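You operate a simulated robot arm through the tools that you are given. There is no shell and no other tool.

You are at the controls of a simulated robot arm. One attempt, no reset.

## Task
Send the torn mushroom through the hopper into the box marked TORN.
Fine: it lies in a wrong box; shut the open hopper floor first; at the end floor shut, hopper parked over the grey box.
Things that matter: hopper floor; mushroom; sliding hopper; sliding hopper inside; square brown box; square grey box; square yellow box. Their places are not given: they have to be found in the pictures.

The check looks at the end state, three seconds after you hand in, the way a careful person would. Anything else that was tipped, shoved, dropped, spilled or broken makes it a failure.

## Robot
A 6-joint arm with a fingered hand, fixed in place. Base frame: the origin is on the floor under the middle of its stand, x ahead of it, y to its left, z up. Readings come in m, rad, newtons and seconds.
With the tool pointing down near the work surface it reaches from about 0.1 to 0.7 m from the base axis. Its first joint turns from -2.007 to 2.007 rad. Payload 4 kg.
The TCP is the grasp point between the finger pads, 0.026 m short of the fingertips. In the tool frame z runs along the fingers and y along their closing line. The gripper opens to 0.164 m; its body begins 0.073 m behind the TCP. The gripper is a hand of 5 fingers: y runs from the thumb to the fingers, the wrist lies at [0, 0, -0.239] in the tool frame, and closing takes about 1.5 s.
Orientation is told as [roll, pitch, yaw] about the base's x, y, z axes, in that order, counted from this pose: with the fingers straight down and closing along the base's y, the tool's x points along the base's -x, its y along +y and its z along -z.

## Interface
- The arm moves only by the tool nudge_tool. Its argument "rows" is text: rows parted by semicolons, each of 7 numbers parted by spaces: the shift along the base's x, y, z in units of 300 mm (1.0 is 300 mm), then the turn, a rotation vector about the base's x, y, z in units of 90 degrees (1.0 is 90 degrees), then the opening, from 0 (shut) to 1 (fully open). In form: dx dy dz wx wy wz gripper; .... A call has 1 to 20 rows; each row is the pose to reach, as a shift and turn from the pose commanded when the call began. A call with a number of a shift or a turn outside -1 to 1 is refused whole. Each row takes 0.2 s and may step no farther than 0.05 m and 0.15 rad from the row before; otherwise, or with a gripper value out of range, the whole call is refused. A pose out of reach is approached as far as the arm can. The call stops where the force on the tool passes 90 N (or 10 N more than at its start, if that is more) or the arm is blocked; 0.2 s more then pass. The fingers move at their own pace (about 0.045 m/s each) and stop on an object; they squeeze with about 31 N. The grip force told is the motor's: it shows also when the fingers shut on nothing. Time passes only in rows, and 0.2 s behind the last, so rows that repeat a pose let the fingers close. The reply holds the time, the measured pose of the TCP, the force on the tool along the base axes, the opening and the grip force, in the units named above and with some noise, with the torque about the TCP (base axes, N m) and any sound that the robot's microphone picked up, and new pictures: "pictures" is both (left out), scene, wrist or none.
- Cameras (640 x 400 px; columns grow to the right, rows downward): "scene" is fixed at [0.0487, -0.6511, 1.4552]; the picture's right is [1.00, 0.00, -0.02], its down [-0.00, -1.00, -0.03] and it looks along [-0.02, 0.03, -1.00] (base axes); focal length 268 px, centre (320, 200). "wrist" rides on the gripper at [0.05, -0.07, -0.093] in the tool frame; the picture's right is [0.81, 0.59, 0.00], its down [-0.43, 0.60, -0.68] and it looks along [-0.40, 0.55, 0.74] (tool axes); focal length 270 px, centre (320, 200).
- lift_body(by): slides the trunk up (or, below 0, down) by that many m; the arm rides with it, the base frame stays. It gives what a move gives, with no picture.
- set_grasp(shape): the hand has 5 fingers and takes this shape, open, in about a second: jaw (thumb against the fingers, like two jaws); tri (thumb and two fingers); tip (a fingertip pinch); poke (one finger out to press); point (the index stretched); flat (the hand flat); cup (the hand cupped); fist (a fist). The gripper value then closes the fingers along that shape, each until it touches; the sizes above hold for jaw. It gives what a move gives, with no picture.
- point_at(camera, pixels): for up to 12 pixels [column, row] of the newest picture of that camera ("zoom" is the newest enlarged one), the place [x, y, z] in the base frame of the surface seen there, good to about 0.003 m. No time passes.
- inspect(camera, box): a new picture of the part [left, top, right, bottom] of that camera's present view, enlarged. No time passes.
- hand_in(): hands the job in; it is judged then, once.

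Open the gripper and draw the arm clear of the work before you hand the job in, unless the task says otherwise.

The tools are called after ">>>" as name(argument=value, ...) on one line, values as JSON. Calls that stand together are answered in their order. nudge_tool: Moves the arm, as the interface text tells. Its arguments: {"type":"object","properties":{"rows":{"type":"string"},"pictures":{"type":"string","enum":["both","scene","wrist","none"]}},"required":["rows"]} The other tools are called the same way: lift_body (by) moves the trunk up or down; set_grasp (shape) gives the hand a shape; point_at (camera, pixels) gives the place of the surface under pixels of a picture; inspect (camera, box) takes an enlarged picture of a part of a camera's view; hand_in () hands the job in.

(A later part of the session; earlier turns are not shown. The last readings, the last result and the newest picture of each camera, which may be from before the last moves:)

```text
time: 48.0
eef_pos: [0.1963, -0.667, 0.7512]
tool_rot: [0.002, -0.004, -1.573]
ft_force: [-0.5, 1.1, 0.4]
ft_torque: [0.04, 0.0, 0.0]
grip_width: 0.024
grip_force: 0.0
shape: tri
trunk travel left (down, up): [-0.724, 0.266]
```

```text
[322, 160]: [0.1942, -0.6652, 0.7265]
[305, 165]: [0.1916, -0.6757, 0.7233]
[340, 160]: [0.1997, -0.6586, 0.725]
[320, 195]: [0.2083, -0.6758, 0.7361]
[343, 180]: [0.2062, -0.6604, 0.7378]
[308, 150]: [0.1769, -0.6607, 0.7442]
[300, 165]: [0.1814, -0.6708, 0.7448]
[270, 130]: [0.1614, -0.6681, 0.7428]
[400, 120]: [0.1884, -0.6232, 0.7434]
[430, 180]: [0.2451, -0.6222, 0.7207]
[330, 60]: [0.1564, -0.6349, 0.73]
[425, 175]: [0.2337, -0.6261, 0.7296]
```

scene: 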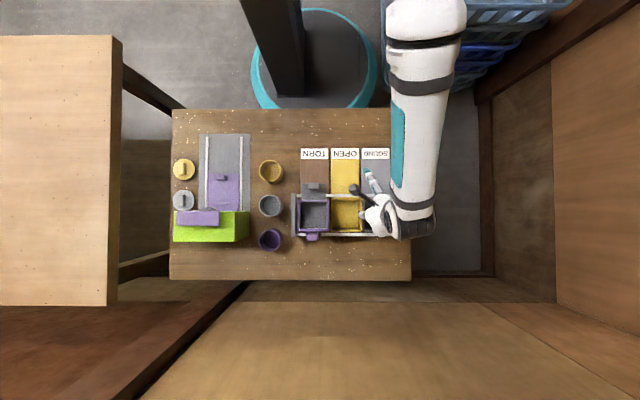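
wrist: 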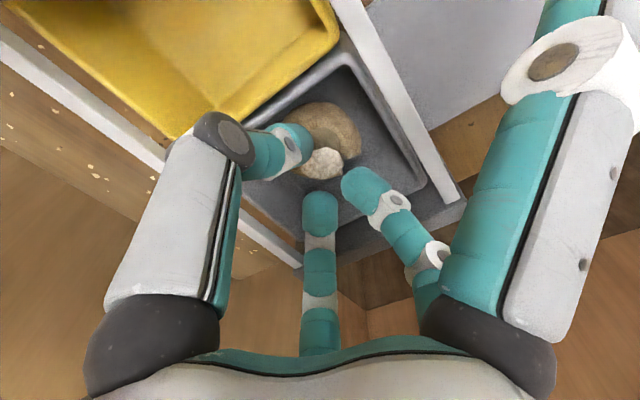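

TCP is about (0.1963,-0.667), stem centre matches within a millimetre or two, and the thumb keeps about 4 mm from the rim. I descend 7 mm and check forces.

>>> nudge_tool(rows="0 0 -0.012 0 0 0 0.145; 0 0 -0.023 0 0 0 0.145; 0 0 -0.023 0 0 0 0.145", pictures="wrist")

>>> inspect(camera="wrist", box=[220, 60, 420, 260])

```text
time: 48.8
eef_pos: [0.1959, -0.667, 0.7443]
tool_rot: [0.003, -0.003, -1.573]
ft_force: [-0.4, 0.3, -0.4]
ft_torque: [-0.04, -0.01, -0.03]
grip_width: 0.0236
grip_force: 0.1
shape: tri
trunk travel left (down, up): [-0.724, 0.266]
```

wrist: 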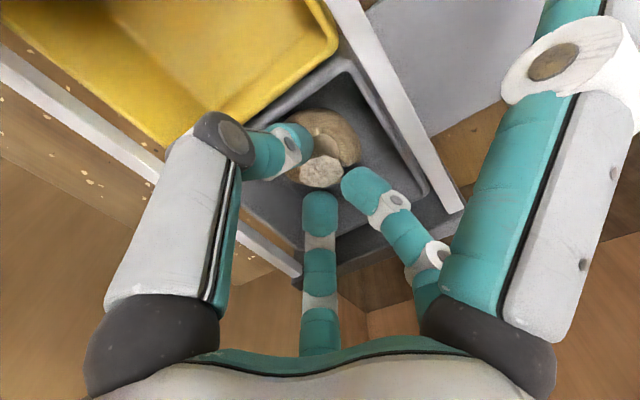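

```text
2.00 times, centred on (320, 160) of wrist
```

zoom: 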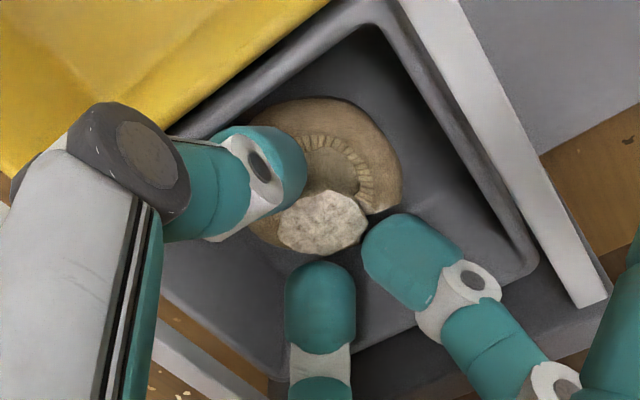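

No contact yet at z≈0.744. I go down another 7 mm.

>>> nudge_tool(rows="0 0 -0.012 0 0 0 0.145; 0 0 -0.024 0 0 0 0.145; 0 0 -0.024 0 0 0 0.145", pictures="wrist")

>>> inspect(camera="wrist", box=[220, 60, 420, 260])

```text
time: 49.6
eef_pos: [0.1967, -0.6679, 0.7383]
tool_rot: [0.002, -0.005, -1.572]
ft_force: [-0.9, -0.3, -0.5]
ft_torque: [0.01, -0.02, -0.01]
grip_width: 0.0236
grip_force: 0.1
shape: tri
trunk travel left (down, up): [-0.724, 0.266]
```

wrist: 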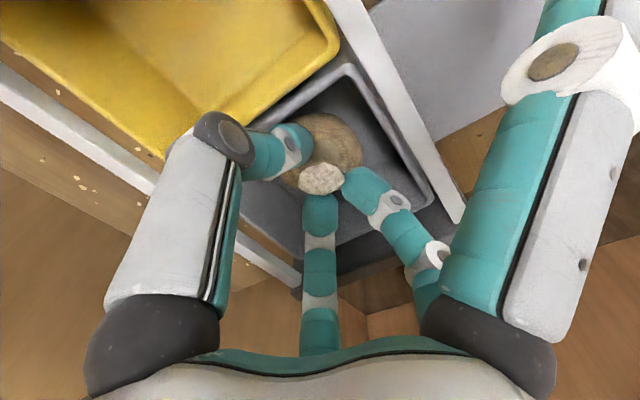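

```text
2.00 times, centred on (320, 160) of wrist
```

zoom: 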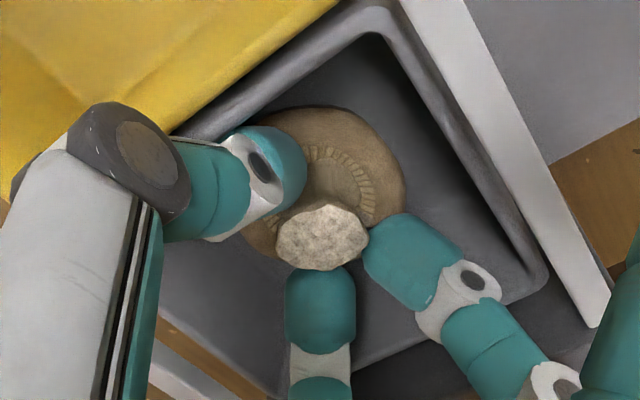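

The stem sits right between the three fingertips with no force. I lower 3 mm more and then close slowly onto the stem.

>>> nudge_tool(rows="0 0 -0.01 0 0 0 0.145; 0 0 -0.01 0 0 0 0.1; 0 0 -0.01 0 0 0 0.06; 0 0 -0.01 0 0 0 0.03; 0 0 -0.01 0 0 0 0; 0 0 -0.01 0 0 0 0; 0 0 -0.01 0 0 0 0; 0 0 -0.01 0 0 0 0", pictures="wrist")

>>> inspect(camera="wrist", box=[220, 60, 420, 260])

```text
time: 51.4
eef_pos: [0.197, -0.6687, 0.7348]
tool_rot: [0.001, -0.004, -1.574]
ft_force: [-0.7, -0.7, 0.5]
ft_torque: [0.03, 0.01, 0.0]
grip_width: 0.0164
grip_force: 11.5
shape: tri
trunk travel left (down, up): [-0.724, 0.266]
```

wrist: 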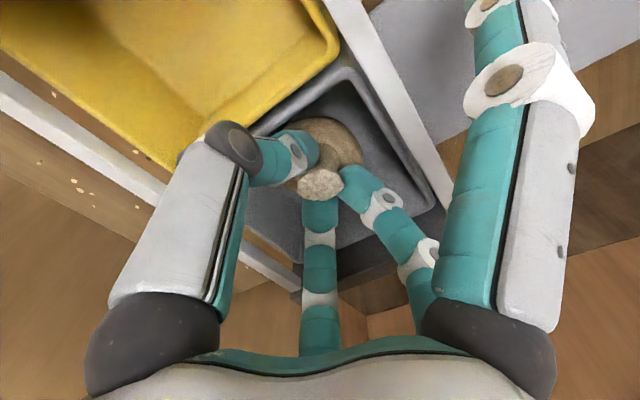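

```text
2.00 times, centred on (320, 160) of wrist
```

zoom: 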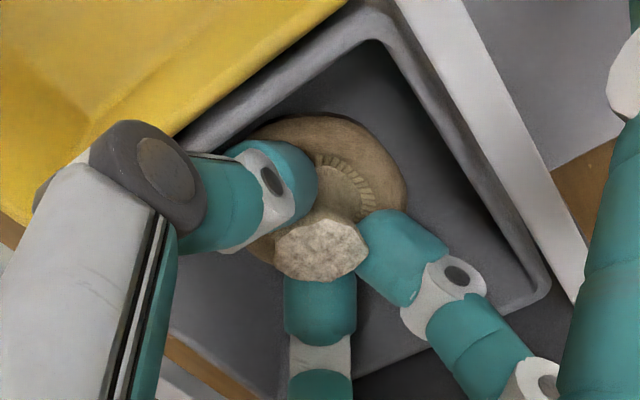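

The fingers hold the stem at 0.0164 m with the grip force building. I let them squeeze a bit longer, then lift slowly by about 15 mm and look.

>>> nudge_tool(rows="0 0 0 0 0 0 0; 0 0 0 0 0 0 0; 0 0 0 0 0 0 0; 0 0 0.015 0 0 0 0; 0 0 0.03 0 0 0 0; 0 0 0.05 0 0 0 0", pictures="both")

>>> inspect(camera="wrist", box=[220, 60, 420, 260])

```text
time: 52.8
eef_pos: [0.1958, -0.6682, 0.7494]
tool_rot: [0.002, -0.003, -1.573]
ft_force: [0.0, -0.7, 0.5]
ft_torque: [-0.01, 0.0, 0.02]
grip_width: 0.0164
grip_force: 11.6
shape: tri
trunk travel left (down, up): [-0.724, 0.266]
```

scene: 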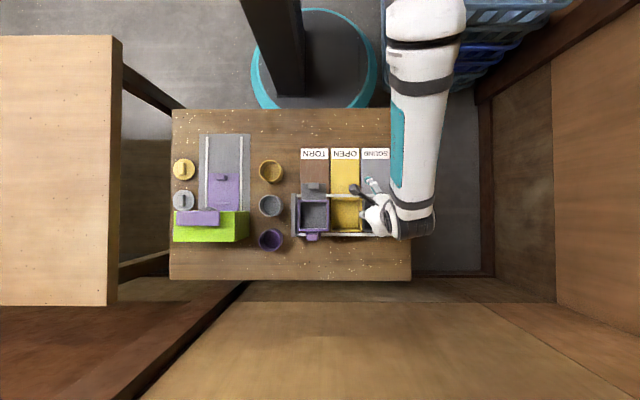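
wrist: 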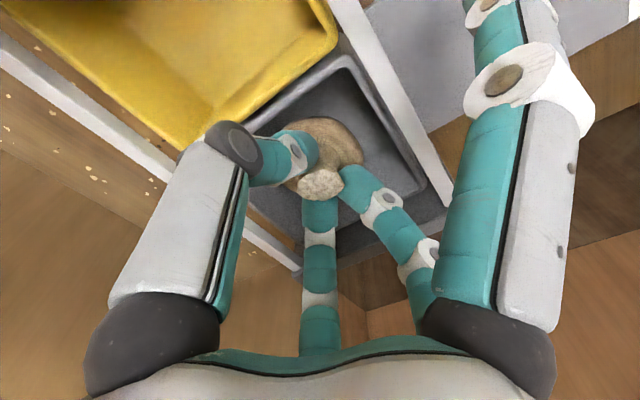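

```text
2.00 times, centred on (320, 160) of wrist
```

zoom: 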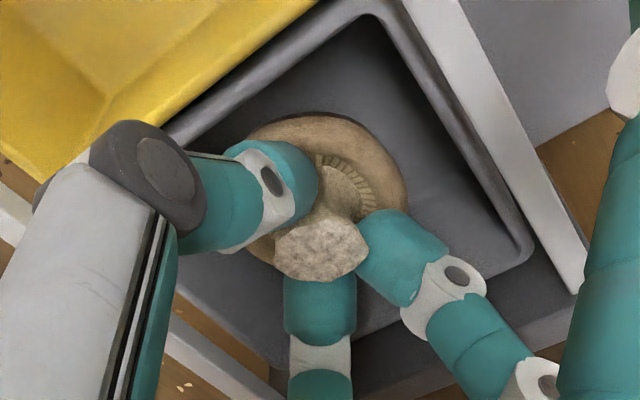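

The mushroom comes up with the hand (its place in the wrist view is unchanged while the box drops away). I check where the stretched second finger's tip is (scene ~(371,181)) before carrying over to the hopper.

>>> inspect(camera="scene", box=[340, 160, 420, 245])

```text
4.71 times, centred on (380, 202) of scene
```

zoom: 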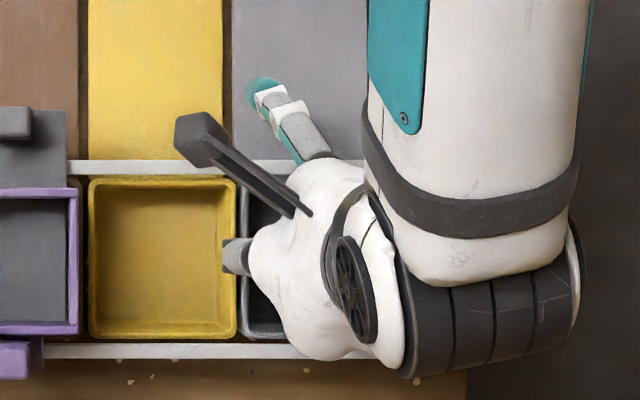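

>>> point_at(camera="zoom", pixels=[[262, 88], [252, 95], [272, 82], [275, 105], [295, 130], [300, 150], [195, 135], [232, 258], [40, 120], [12, 122], [40, 190], [40, 330]])

```text
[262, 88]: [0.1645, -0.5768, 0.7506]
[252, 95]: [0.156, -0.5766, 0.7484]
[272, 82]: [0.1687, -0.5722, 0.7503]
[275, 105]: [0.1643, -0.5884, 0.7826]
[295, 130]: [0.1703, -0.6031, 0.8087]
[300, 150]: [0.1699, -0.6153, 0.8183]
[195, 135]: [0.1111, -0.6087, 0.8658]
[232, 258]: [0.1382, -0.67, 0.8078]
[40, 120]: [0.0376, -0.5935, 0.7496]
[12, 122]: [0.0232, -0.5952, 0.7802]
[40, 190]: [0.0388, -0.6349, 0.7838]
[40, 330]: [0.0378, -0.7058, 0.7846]
```

The second finger's tip is about (-0.033,+0.093,-0.014) from the TCP, so over the hopper it will pass clear of the plate knob. I lift to z≈0.885 and carry the mushroom across to above the hopper centre (0.023,-0.669).

>>> nudge_tool(rows="0 0 0.1 0 0 0 0; 0 0 0.22 0 0 0 0; 0 0 0.34 0 0 0 0; 0 0 0.452 0 0 0 0; -0.1 0 0.452 0 0 0 0; -0.22 0 0.452 0 0 0 0; -0.34 0 0.452 0 0 0 0; -0.46 0 0.452 0 0 0 0; -0.55 -0.003 0.452 0 0 0 0; -0.577 -0.003 0.452 0 0 0 0", pictures="both")

>>> inspect(camera="wrist", box=[200, 20, 440, 240])

```text
time: 55.0
eef_pos: [0.0227, -0.6684, 0.8847]
tool_rot: [0.001, -0.004, -1.573]
ft_force: [-0.1, 0.0, -0.8]
ft_torque: [-0.03, -0.03, -0.01]
grip_width: 0.0164
grip_force: 11.9
shape: tri
trunk travel left (down, up): [-0.724, 0.266]
```

scene: 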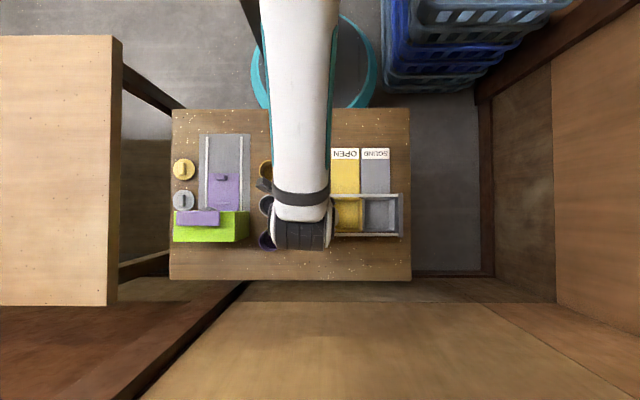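
wrist: 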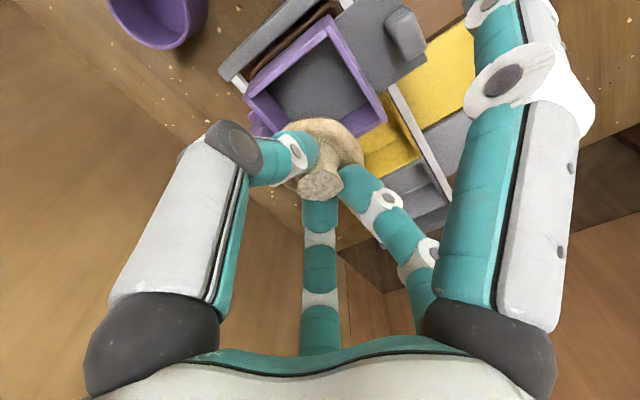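

```text
1.82 times, centred on (320, 130) of wrist
```

zoom: 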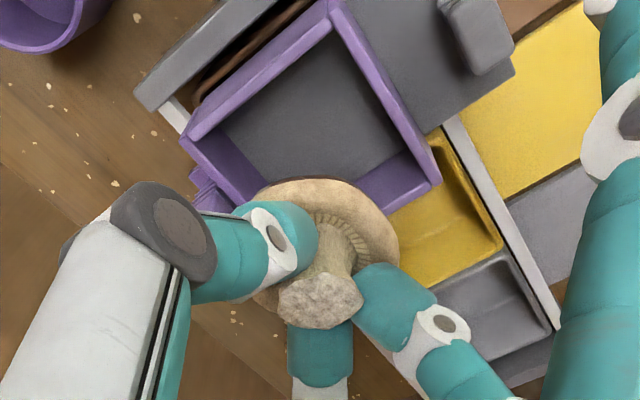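

The mushroom is firmly held over the hopper. I check cap edges against the hopper's inner walls with point measurements.

>>> point_at(camera="zoom", pixels=[[300, 182], [395, 240], [262, 195], [350, 190], [385, 215], [320, 280], [195, 150], [330, 15], [435, 185], [300, 120], [430, 130], [240, 205]])

```text
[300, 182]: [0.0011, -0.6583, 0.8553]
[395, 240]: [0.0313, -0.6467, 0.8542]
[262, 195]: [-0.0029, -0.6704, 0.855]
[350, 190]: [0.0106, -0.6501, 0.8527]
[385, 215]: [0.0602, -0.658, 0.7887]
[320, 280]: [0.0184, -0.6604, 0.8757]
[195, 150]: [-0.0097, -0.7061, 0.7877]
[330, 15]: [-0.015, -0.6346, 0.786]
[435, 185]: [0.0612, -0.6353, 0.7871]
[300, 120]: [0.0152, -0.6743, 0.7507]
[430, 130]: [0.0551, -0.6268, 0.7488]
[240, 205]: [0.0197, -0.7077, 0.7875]
```

Cap centre is at about (0.021,-0.669) with radius 23.5 mm, hopper centre about (0.0225,-0.671). I shift 2 mm and lower the mushroom into the hopper to TCP z≈0.808.

>>> nudge_tool(rows="0.005 -0.007 -0.08 0 0 0 0; 0.005 -0.007 -0.16 0 0 0 0; 0.005 -0.007 -0.21 0 0 0 0; 0.005 -0.007 -0.24 0 0 0 0; 0.005 -0.007 -0.256 0 0 0 0", pictures="both")

>>> inspect(camera="wrist", box=[200, 40, 440, 260])

```text
time: 56.2
eef_pos: [0.0254, -0.6708, 0.8079]
tool_rot: [0.002, -0.004, -1.572]
ft_force: [-0.8, 0.8, 0.5]
ft_torque: [-0.03, -0.01, 0.01]
grip_width: 0.0163
grip_force: 12.0
shape: tri
trunk travel left (down, up): [-0.724, 0.266]
```

scene: 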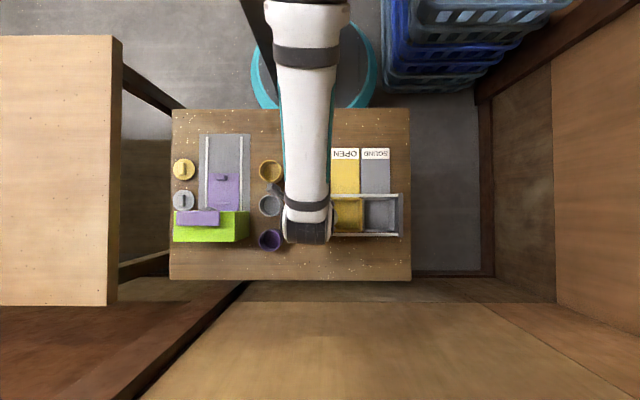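
wrist: 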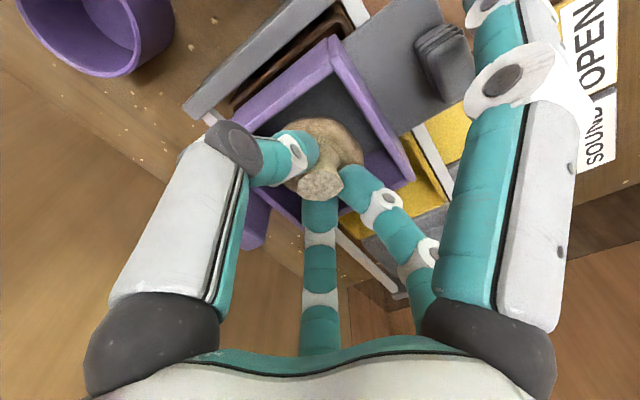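

```text
1.82 times, centred on (320, 150) of wrist
```

zoom: 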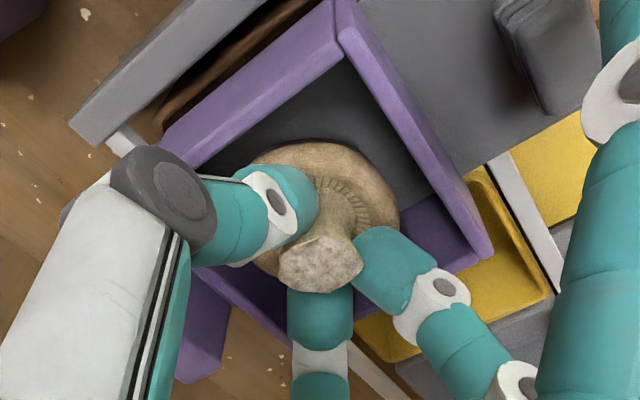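

The cap is inside the hopper a few mm above the floor, with no contact force. I lower 3 mm and open just enough to release the stem, then look.

>>> nudge_tool(rows="0 0 -0.005 0 0 0 0; 0 0 -0.01 0 0 0 0; 0 0 -0.01 0 0 0 0.11; 0 0 -0.01 0 0 0 0.13; 0 0 -0.01 0 0 0 0.14; 0 0 -0.01 0 0 0 0.15; 0 0 -0.01 0 0 0 0.15", pictures="both")

>>> inspect(camera="wrist", box=[200, 40, 440, 260])

```text
time: 57.8
eef_pos: [0.0252, -0.6711, 0.8056]
tool_rot: [0.001, -0.002, -1.572]
ft_force: [-0.6, -0.3, 0.5]
ft_torque: [0.01, 0.01, 0.01]
grip_width: 0.0243
grip_force: 0.1
shape: tri
trunk travel left (down, up): [-0.724, 0.266]
```

scene: 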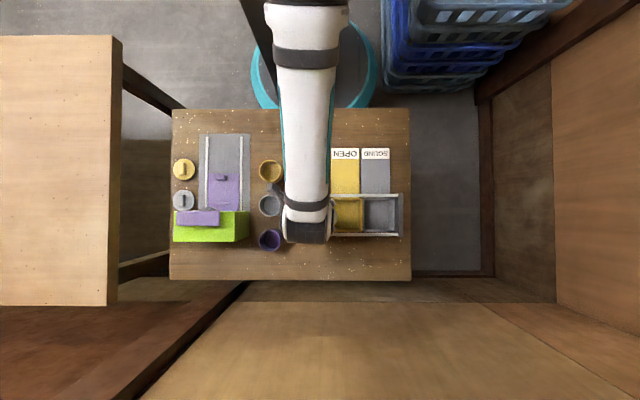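
wrist: 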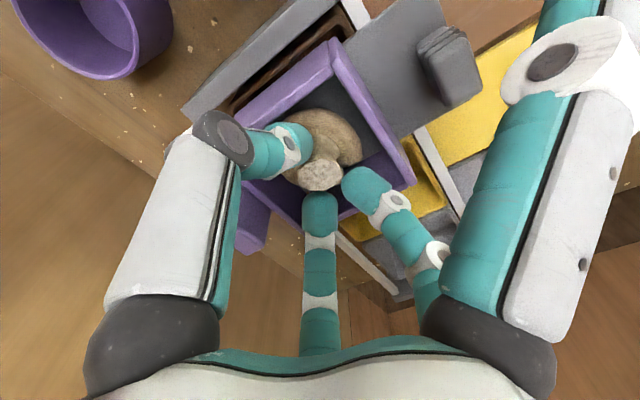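

```text
1.82 times, centred on (320, 150) of wrist
```

zoom: 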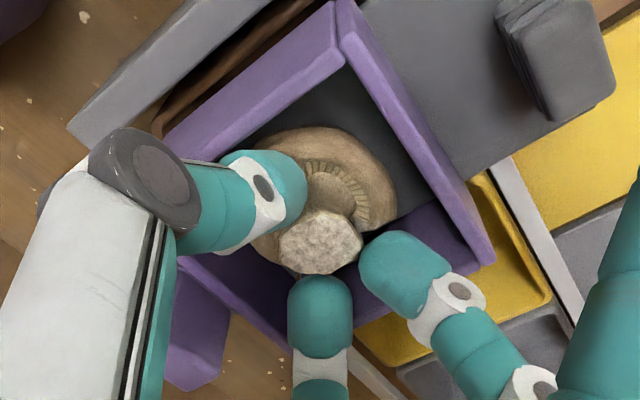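

The mushroom is released and rests on the shut floor. I raise straight up 8 cm, keeping the fingers barely open, and check that it stays.

>>> nudge_tool(rows="0 0 0.04 0 0 0 0.15; 0 0 0.1 0 0 0 0.15; 0 0 0.19 0 0 0 0.15; 0 0 0.28 0 0 0 0.15", pictures="both")

>>> inspect(camera="wrist", box=[200, 0, 440, 220])

```text
time: 58.8
eef_pos: [0.0233, -0.6678, 0.8895]
tool_rot: [0.002, -0.002, -1.573]
ft_force: [-0.6, 0.0, -0.4]
ft_torque: [0.01, 0.03, 0.01]
grip_width: 0.0245
grip_force: 0.1
shape: tri
trunk travel left (down, up): [-0.724, 0.266]
```

scene: 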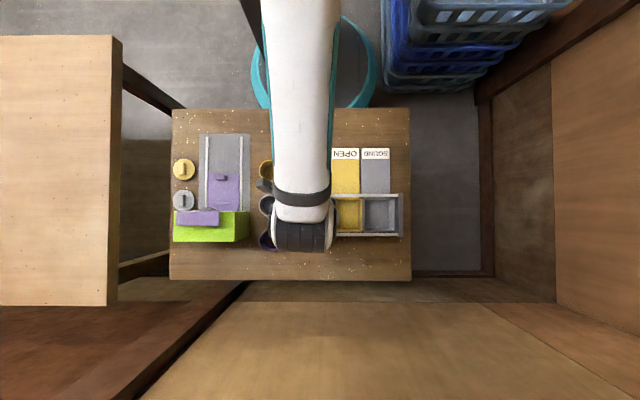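
wrist: 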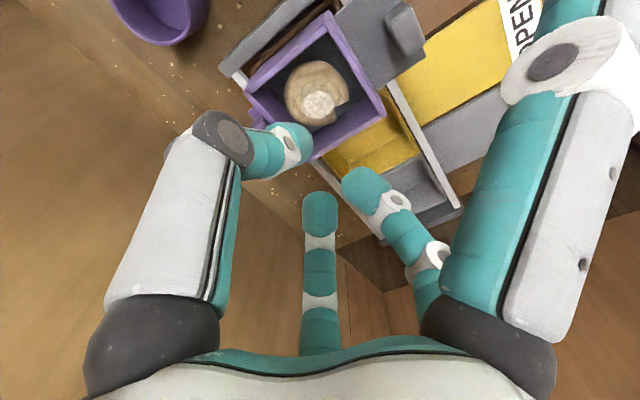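

```text
1.82 times, centred on (320, 110) of wrist
```

zoom: 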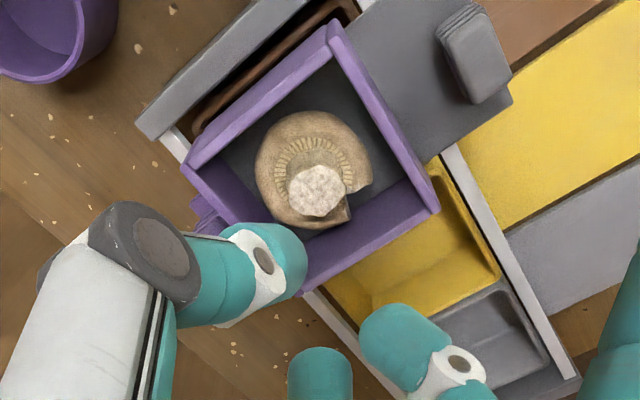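

The mushroom sits in the middle of the hopper on the shut floor. I measure the plate knob seen at zoom (470,55) and the surroundings.

>>> point_at(camera="zoom", pixels=[[470, 45], [445, 35], [475, 12], [500, 55], [470, 85], [485, 75], [455, 65], [340, 30], [435, 205], [510, 95], [420, 100], [315, 190]])

```text
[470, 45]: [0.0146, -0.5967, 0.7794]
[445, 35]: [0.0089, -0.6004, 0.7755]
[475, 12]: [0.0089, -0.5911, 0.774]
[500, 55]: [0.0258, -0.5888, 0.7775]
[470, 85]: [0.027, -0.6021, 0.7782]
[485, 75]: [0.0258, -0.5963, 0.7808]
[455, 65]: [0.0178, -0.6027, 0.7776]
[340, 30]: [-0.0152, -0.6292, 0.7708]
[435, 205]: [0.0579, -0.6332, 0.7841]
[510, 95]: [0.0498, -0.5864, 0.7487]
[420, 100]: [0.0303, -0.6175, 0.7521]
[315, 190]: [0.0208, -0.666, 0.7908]
```

Knob spans x 0.009-0.033, y -0.603 to -0.588, top 0.780. I move over it at (0.021,-0.5955), turn the hand +15° to keep the -y side clear of the hopper wall, open to 0.036 m and descend to z≈0.80.

>>> nudge_tool(rows="0 0.08 0 0 0 0.05 0.22; -0.004 0.17 0 0 0 0.11 0.22; -0.008 0.241 0 0 0 0.167 0.22; -0.008 0.241 -0.1 0 0 0.167 0.22; -0.008 0.241 -0.2 0 0 0.167 0.22; -0.008 0.241 -0.29 0 0 0.167 0.22", pictures="both")

>>> inspect(camera="wrist", box=[200, 40, 440, 260])

```text
time: 60.2
eef_pos: [0.0233, -0.5959, 0.8048]
tool_rot: [0.001, -0.007, -1.309]
ft_force: [0.3, 6.6, 13.6]
ft_torque: [-1.68, 0.08, 0.07]
grip_width: 0.0358
grip_force: 0.1
shape: tri
trunk travel left (down, up): [-0.724, 0.266]
```

scene: 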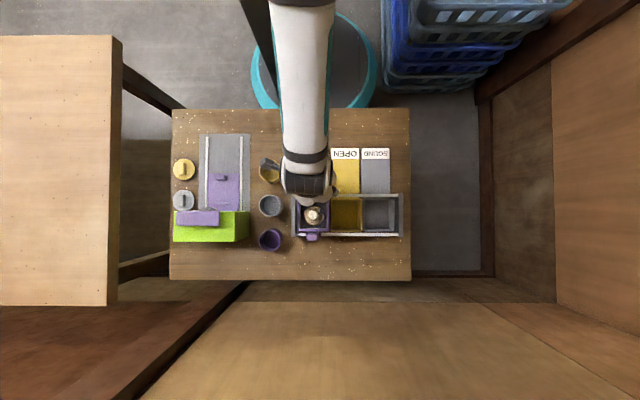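
wrist: 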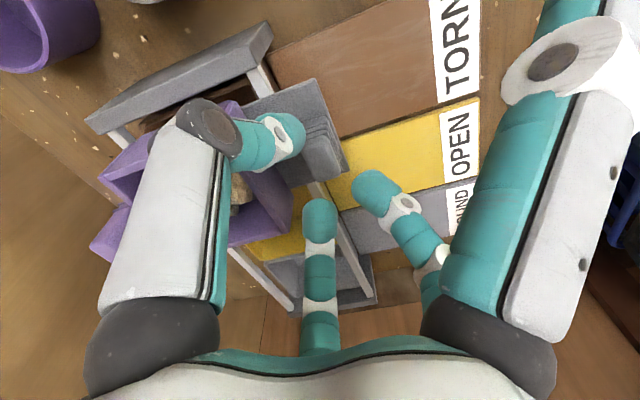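

```text
1.82 times, centred on (320, 150) of wrist
```

zoom: 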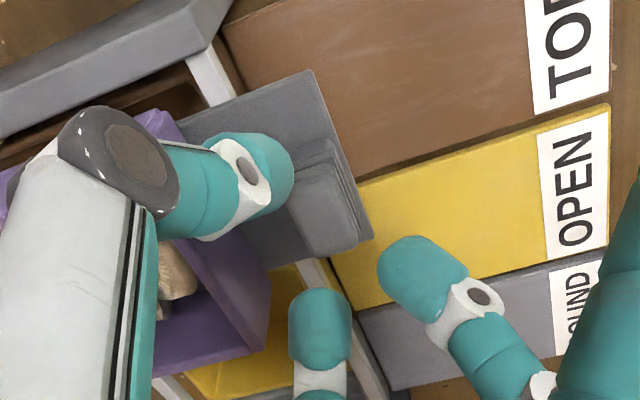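

A force of 13.6 N up with torque x -1.68 means the unseen fifth finger, stretched towards -y, is resting on the hopper's front or handle about 0.12 m away. I raise the hand straight up at once and check the hopper.

>>> nudge_tool(rows="0 0 0.06 0 0 0 0.22; 0 0 0.16 0 0 0 0.22; 0 0 0.3 0 0 0 0.22", pictures="both")

>>> inspect(camera="scene", box=[280, 150, 410, 250])

```text
time: 61.0
eef_pos: [0.0239, -0.5962, 0.8932]
tool_rot: [0.003, -0.002, -1.31]
ft_force: [0.3, 0.1, 0.7]
ft_torque: [-0.01, -0.01, 0.03]
grip_width: 0.0359
grip_force: 0.0
shape: tri
trunk travel left (down, up): [-0.724, 0.266]
```

scene: 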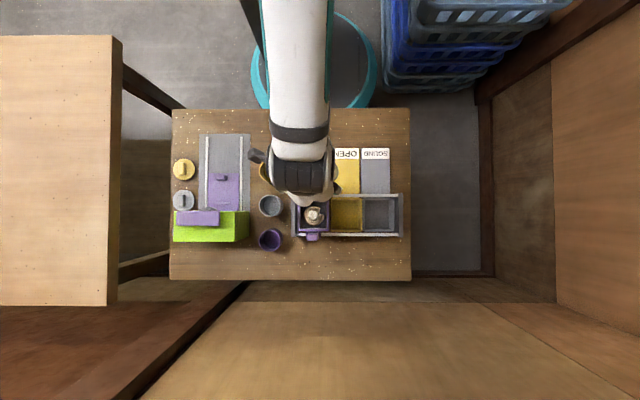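
wrist: 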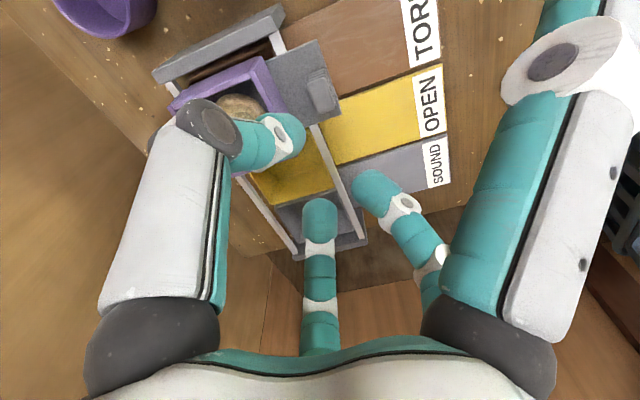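

```text
4.00 times, centred on (345, 200) of scene
```

zoom: 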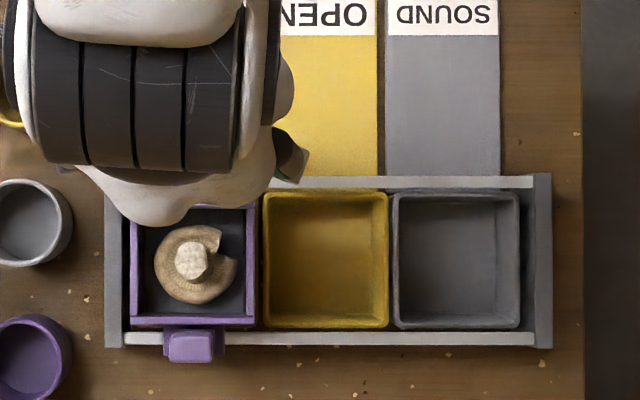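

The hopper, floor and mushroom look undisturbed. For the knob I will use yaw near -10° so that the slim thumb goes into the gap by the hopper wall and the side fingers point sideways; for that I need the cup heights at left.

>>> inspect(camera="scene", box=[240, 145, 310, 255])

```text
3.64 times, centred on (275, 200) of scene
```

zoom: 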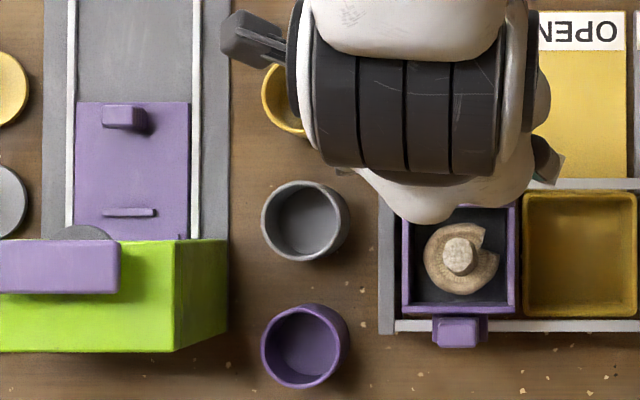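

The cups are visible at zoom (270,100), (305,220) and (305,345). I measure their rims and the mushroom in the hopper.

>>> point_at(camera="zoom", pixels=[[264, 220], [345, 215], [305, 184], [300, 258], [266, 90], [285, 130], [264, 345], [345, 345], [305, 306], [458, 255], [460, 235], [560, 165]])

```text
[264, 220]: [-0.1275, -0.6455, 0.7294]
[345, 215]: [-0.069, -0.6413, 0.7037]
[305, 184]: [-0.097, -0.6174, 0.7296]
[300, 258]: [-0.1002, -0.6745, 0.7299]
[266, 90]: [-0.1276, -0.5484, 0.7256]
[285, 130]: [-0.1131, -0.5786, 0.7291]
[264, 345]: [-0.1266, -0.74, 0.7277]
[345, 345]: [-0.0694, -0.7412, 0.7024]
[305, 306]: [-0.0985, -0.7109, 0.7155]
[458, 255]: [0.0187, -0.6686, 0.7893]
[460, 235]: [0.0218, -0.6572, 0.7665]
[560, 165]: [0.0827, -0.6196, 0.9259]
```

Cup rims are at z≈0.73, well below any finger. I turn the hand by +65° to yaw ≈ -10° at this height and narrow the opening to 0.0245 m.

>>> nudge_tool(rows="0 0 0 0 0 0.09 0.15; 0 0 0 0 0 0.18 0.15; 0 0 0 0 0 0.27 0.15; 0 0 0 0 0 0.36 0.15; 0 0 0 0 0 0.45 0.15; 0 0 0 0 0 0.54 0.15; 0 0 0 0 0 0.63 0.15; 0 0 0 0 0 0.722 0.15; -0.008 0 0 0 0 0.722 0.15", pictures="both")

>>> inspect(camera="wrist", box=[200, 0, 440, 240])

```text
time: 63.0
eef_pos: [0.0241, -0.5969, 0.8925]
tool_rot: [0.0, 0.007, -0.182]
ft_force: [-0.4, 0.5, -0.2]
ft_torque: [-0.03, 0.02, 0.01]
grip_width: 0.0248
grip_force: 0.1
shape: tri
out of reach, approached as far as the arm can: row 9
trunk travel left (down, up): [-0.724, 0.266]
```

scene: 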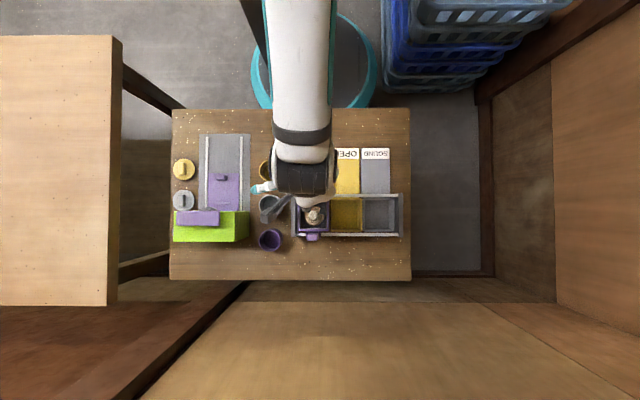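
wrist: 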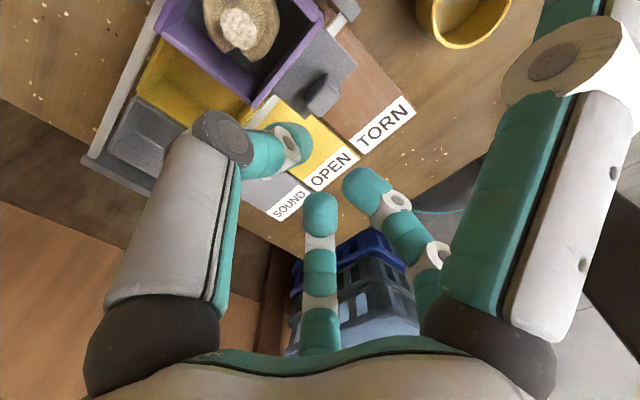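

```text
1.67 times, centred on (320, 120) of wrist
```

zoom: 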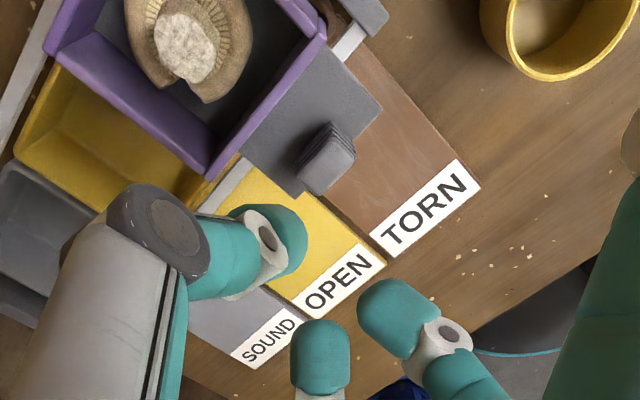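

Only the last small x shift hit the roll limit. I turn back 5° for margin, shift to x≈0.0215 and y≈-0.5955, and descend halfway to z≈0.83.

>>> nudge_tool(rows="0 0 0 0 0 -0.06 0.15; -0.008 0.004 0 0 0 -0.06 0.15; -0.008 0.004 -0.1 0 0 -0.06 0.15; -0.008 0.004 -0.2 0 0 -0.06 0.15", pictures="both")

>>> inspect(camera="wrist", box=[200, 20, 440, 260])

```text
time: 64.0
eef_pos: [0.0207, -0.5976, 0.8332]
tool_rot: [-0.001, -0.005, -0.271]
ft_force: [-0.2, -0.8, 0.7]
ft_torque: [0.04, 0.01, 0.01]
grip_width: 0.0248
grip_force: 0.0
shape: tri
trunk travel left (down, up): [-0.724, 0.266]
```

scene: 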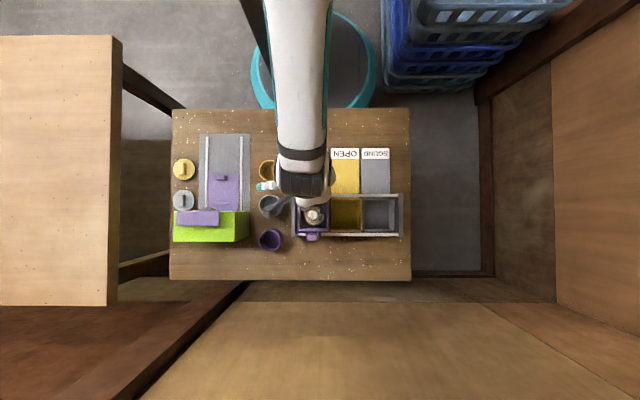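
wrist: 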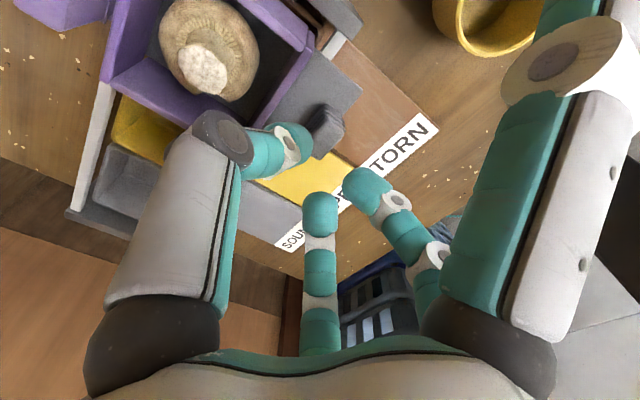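

```text
1.67 times, centred on (320, 140) of wrist
```

zoom: 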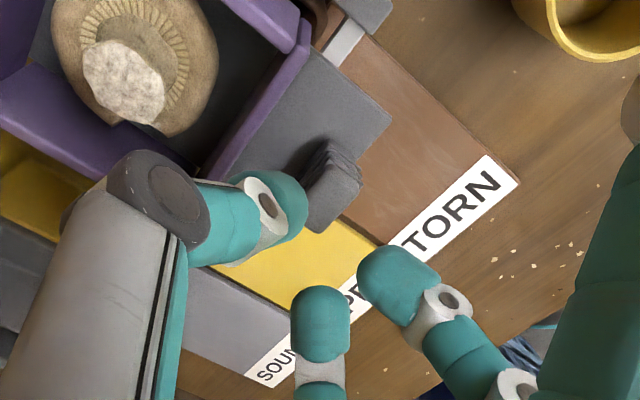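

The knob sits at zoom (330,185), in front of the thumb tip as planned. I shift 4.6 mm in +y so both sides of the knob are clear, set opening 0.027 m, and descend to z≈0.80 to check.

>>> nudge_tool(rows="0 0.015 0 0 0 0 0.165; 0 0.015 -0.06 0 0 0 0.165; 0 0.015 -0.11 0 0 0 0.165; 0 0.015 -0.11 0 0 0 0.165", pictures="both")

>>> inspect(camera="wrist", box=[220, 60, 420, 260])

```text
time: 65.0
eef_pos: [0.0219, -0.5927, 0.7998]
tool_rot: [0.002, -0.003, -0.271]
ft_force: [-0.6, -0.9, -0.5]
ft_torque: [0.02, 0.0, -0.02]
grip_width: 0.0268
grip_force: 0.1
shape: tri
trunk travel left (down, up): [-0.724, 0.266]
```

scene: 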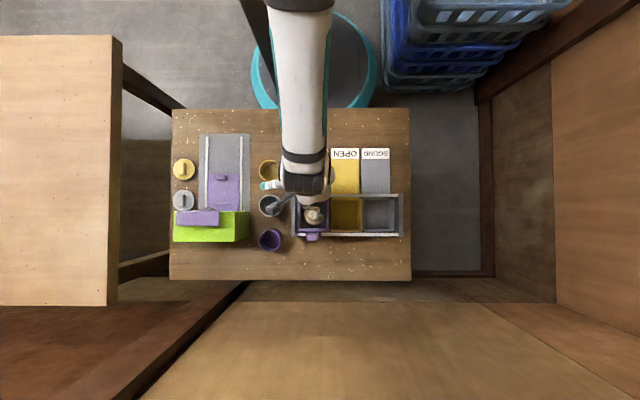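
wrist: 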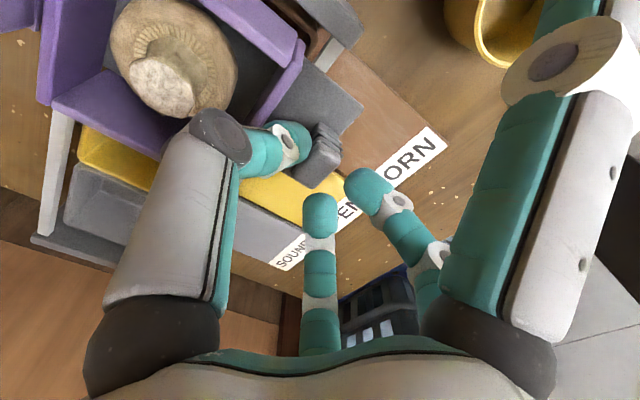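

```text
2.00 times, centred on (320, 160) of wrist
```

zoom: 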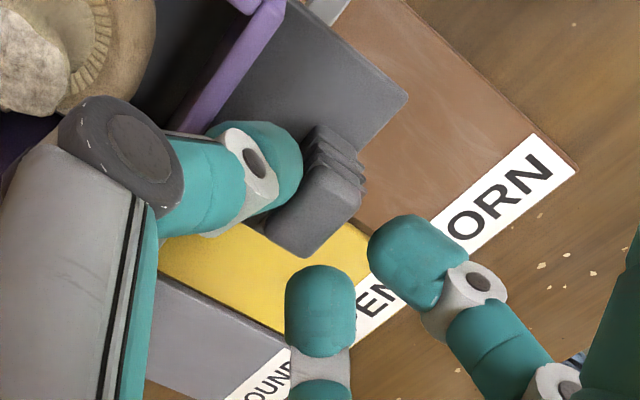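

The thumb tip is between hopper and knob, with no contact. I measure the knob's edges and fingertips once more before the last centimetre.

>>> point_at(camera="zoom", pixels=[[325, 215], [355, 190], [300, 235], [330, 175], [318, 135], [350, 165], [298, 165], [290, 190], [375, 255], [320, 270], [345, 290], [205, 120]])

```text
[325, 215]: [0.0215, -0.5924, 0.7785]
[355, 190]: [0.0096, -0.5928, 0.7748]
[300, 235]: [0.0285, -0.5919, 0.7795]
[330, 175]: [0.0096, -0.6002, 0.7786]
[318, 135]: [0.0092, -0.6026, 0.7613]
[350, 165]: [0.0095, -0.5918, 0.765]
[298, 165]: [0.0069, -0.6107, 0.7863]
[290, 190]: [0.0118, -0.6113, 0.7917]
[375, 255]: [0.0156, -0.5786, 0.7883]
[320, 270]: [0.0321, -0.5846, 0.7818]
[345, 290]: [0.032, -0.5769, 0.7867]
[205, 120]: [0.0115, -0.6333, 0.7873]
```

All three tips clear the knob (thumb at y≈-0.611, fingers at -0.579/-0.585, knob -0.603 to -0.588). I descend the last 14 mm to z≈0.786.

>>> nudge_tool(rows="0 0 -0.02 0 0 0 0.165; 0 0 -0.036 0 0 0 0.165; 0 0 -0.046 0 0 0 0.165; 0 0 -0.046 0 0 0 0.165", pictures="wrist")

>>> inspect(camera="wrist", box=[220, 60, 420, 260])

```text
time: 66.0
eef_pos: [0.0208, -0.5913, 0.7867]
tool_rot: [0.0, -0.003, -0.27]
ft_force: [0.2, 3.2, 7.7]
ft_torque: [-0.29, 0.07, -0.04]
grip_width: 0.0266
grip_force: 0.1
shape: tri
trunk travel left (down, up): [-0.724, 0.266]
```

wrist: 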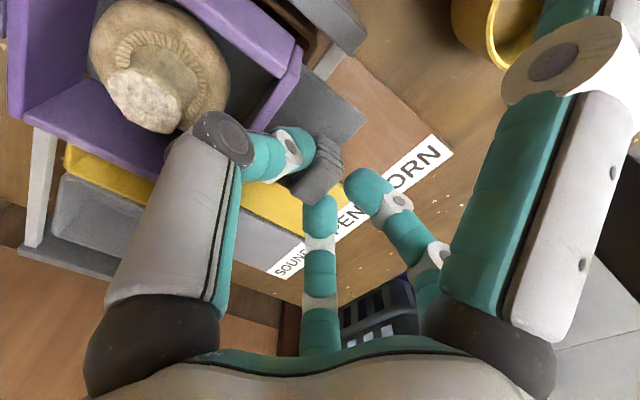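

```text
2.00 times, centred on (320, 160) of wrist
```

zoom: 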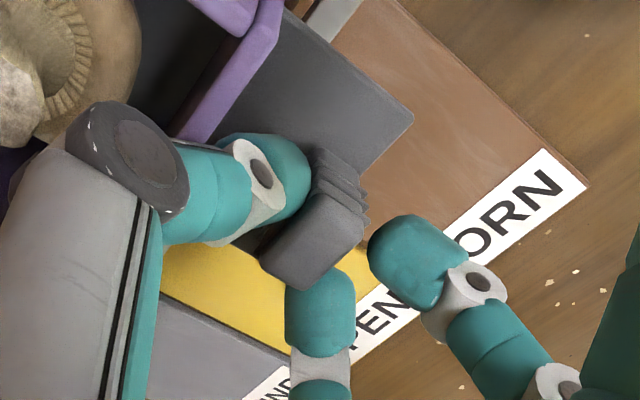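

There is a light contact (7.7 N) of the thumb's back on the hopper rim. I raise 4 mm and then close on the knob, which draws the thumb away from the wall.

>>> nudge_tool(rows="0 0 0.014 0 0 0 0.165; 0 0 0.014 0 0 0 0.12; 0 0 0.014 0 0 0 0.08; 0 0 0.014 0 0 0 0.04; 0 0 0.014 0 0 0 0; 0 0 0.014 0 0 0 0; 0 0 0.014 0 0 0 0; 0 0 0.014 0 0 0 0", pictures="both")

>>> inspect(camera="wrist", box=[220, 60, 420, 260])

>>> inspect(camera="scene", box=[280, 160, 410, 250])

```text
time: 67.8
eef_pos: [0.0213, -0.5939, 0.7891]
tool_rot: [0.0, -0.003, -0.27]
ft_force: [0.4, 0.3, -6.3]
ft_torque: [-0.03, 0.02, 0.07]
grip_width: 0.0145
grip_force: 31.0
shape: tri
trunk travel left (down, up): [-0.724, 0.266]
```

scene: 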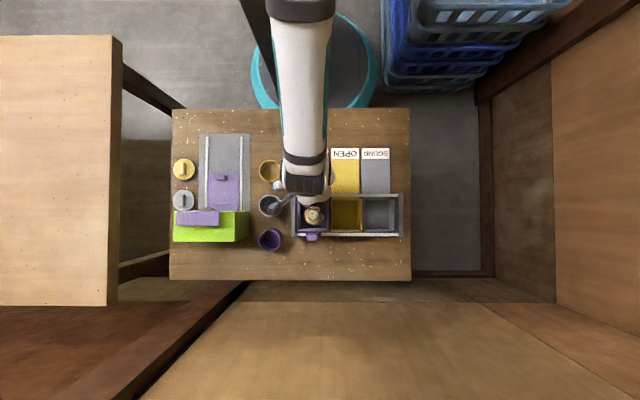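
wrist: 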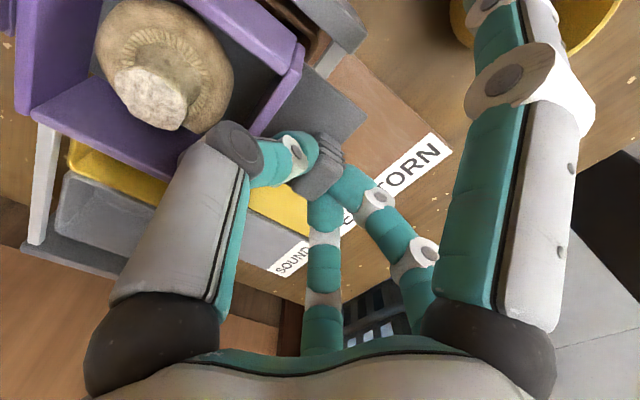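

```text
2.00 times, centred on (320, 160) of wrist
```

zoom: 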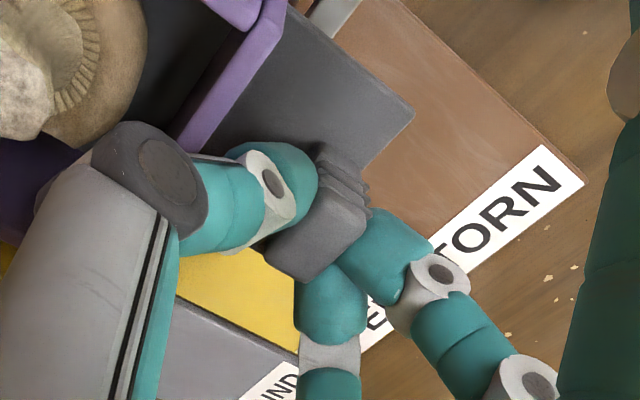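

```text
4.44 times, centred on (345, 205) of scene
```

zoom: 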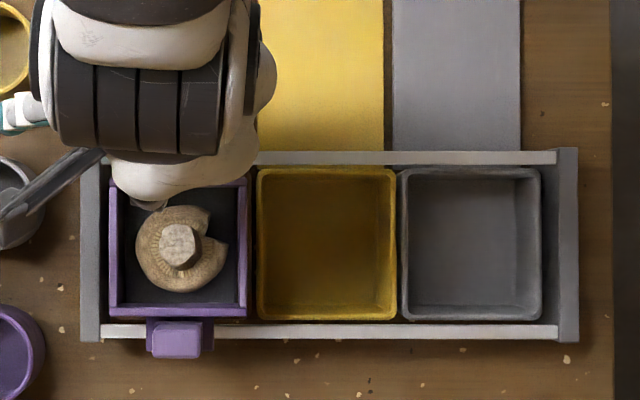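

The knob is gripped firmly (0.0145 m, 31 N). I pull it in +y by about 63 mm in 12 mm steps to open the floor, and look.

>>> nudge_tool(rows="0 0 -0.004 0 0 0 0; 0 0.03 -0.004 0 0 0 0; 0 0.07 -0.004 0 0 0 0; 0 0.11 -0.004 0 0 0 0; 0 0.15 -0.004 0 0 0 0; 0 0.19 -0.004 0 0 0 0; 0 0.21 -0.004 0 0 0 0", pictures="both")

>>> inspect(camera="scene", box=[280, 160, 410, 250])

```text
time: 69.4
eef_pos: [0.0221, -0.5295, 0.7898]
tool_rot: [0.005, -0.003, -0.27]
ft_force: [3.1, 0.0, -11.8]
ft_torque: [0.0, -0.04, 0.11]
grip_width: 0.0144
grip_force: 30.6
shape: tri
trunk travel left (down, up): [-0.724, 0.266]
```

scene: 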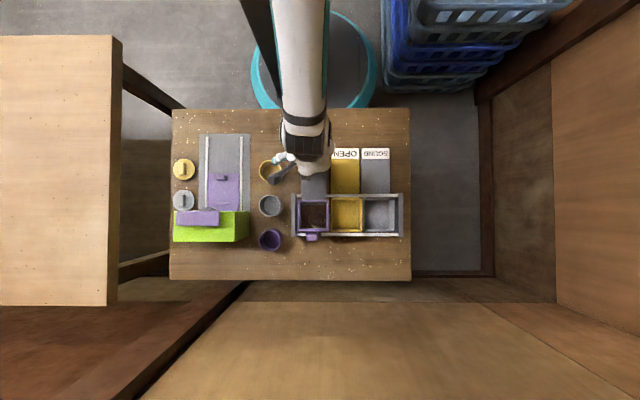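
wrist: 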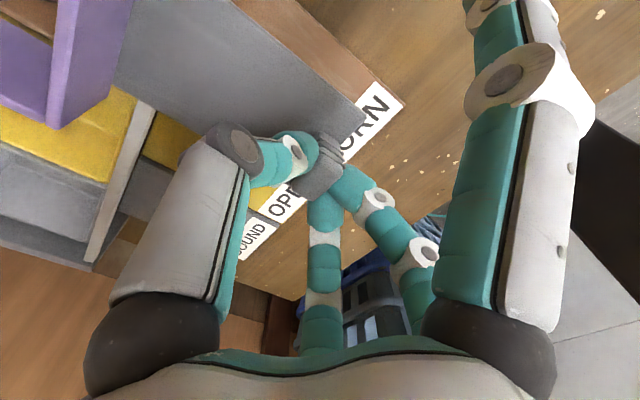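

```text
4.44 times, centred on (345, 205) of scene
```

zoom: 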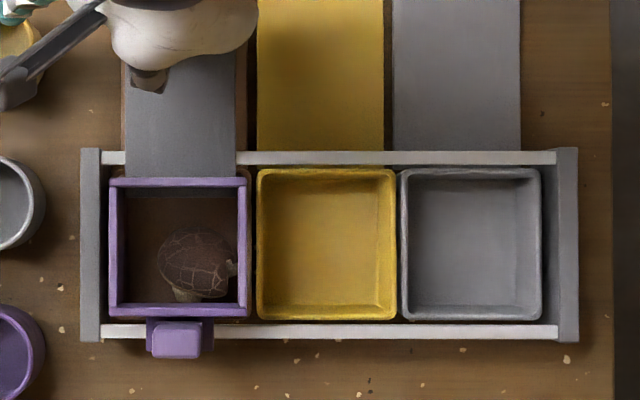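

The floor is open and the mushroom has dropped into the brown TORN box, now cap up at zoom (198,262). I measure its top height to be sure the floor can shut over it.

>>> point_at(camera="zoom", pixels=[[198, 262], [180, 250], [225, 265], [185, 293], [205, 240], [150, 230], [180, 205], [200, 285]])

>>> inspect(camera="scene", box=[295, 190, 340, 240])

```text
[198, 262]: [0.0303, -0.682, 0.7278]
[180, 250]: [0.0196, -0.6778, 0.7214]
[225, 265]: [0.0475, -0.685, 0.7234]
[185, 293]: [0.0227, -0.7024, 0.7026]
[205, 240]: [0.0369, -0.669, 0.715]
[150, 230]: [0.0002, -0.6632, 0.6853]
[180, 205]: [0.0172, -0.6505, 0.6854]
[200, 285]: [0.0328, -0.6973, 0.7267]
```

```text
8.00 times, centred on (318, 215) of scene
```

zoom: 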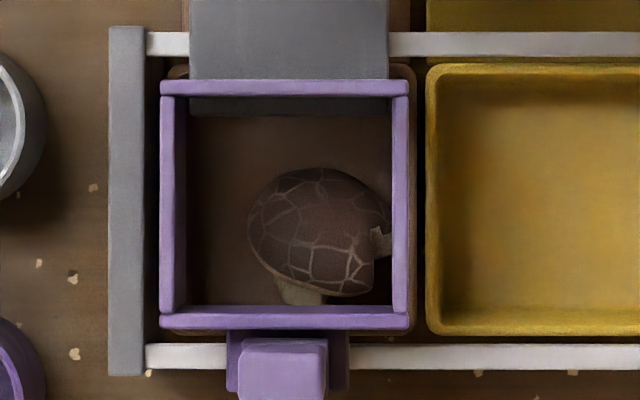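

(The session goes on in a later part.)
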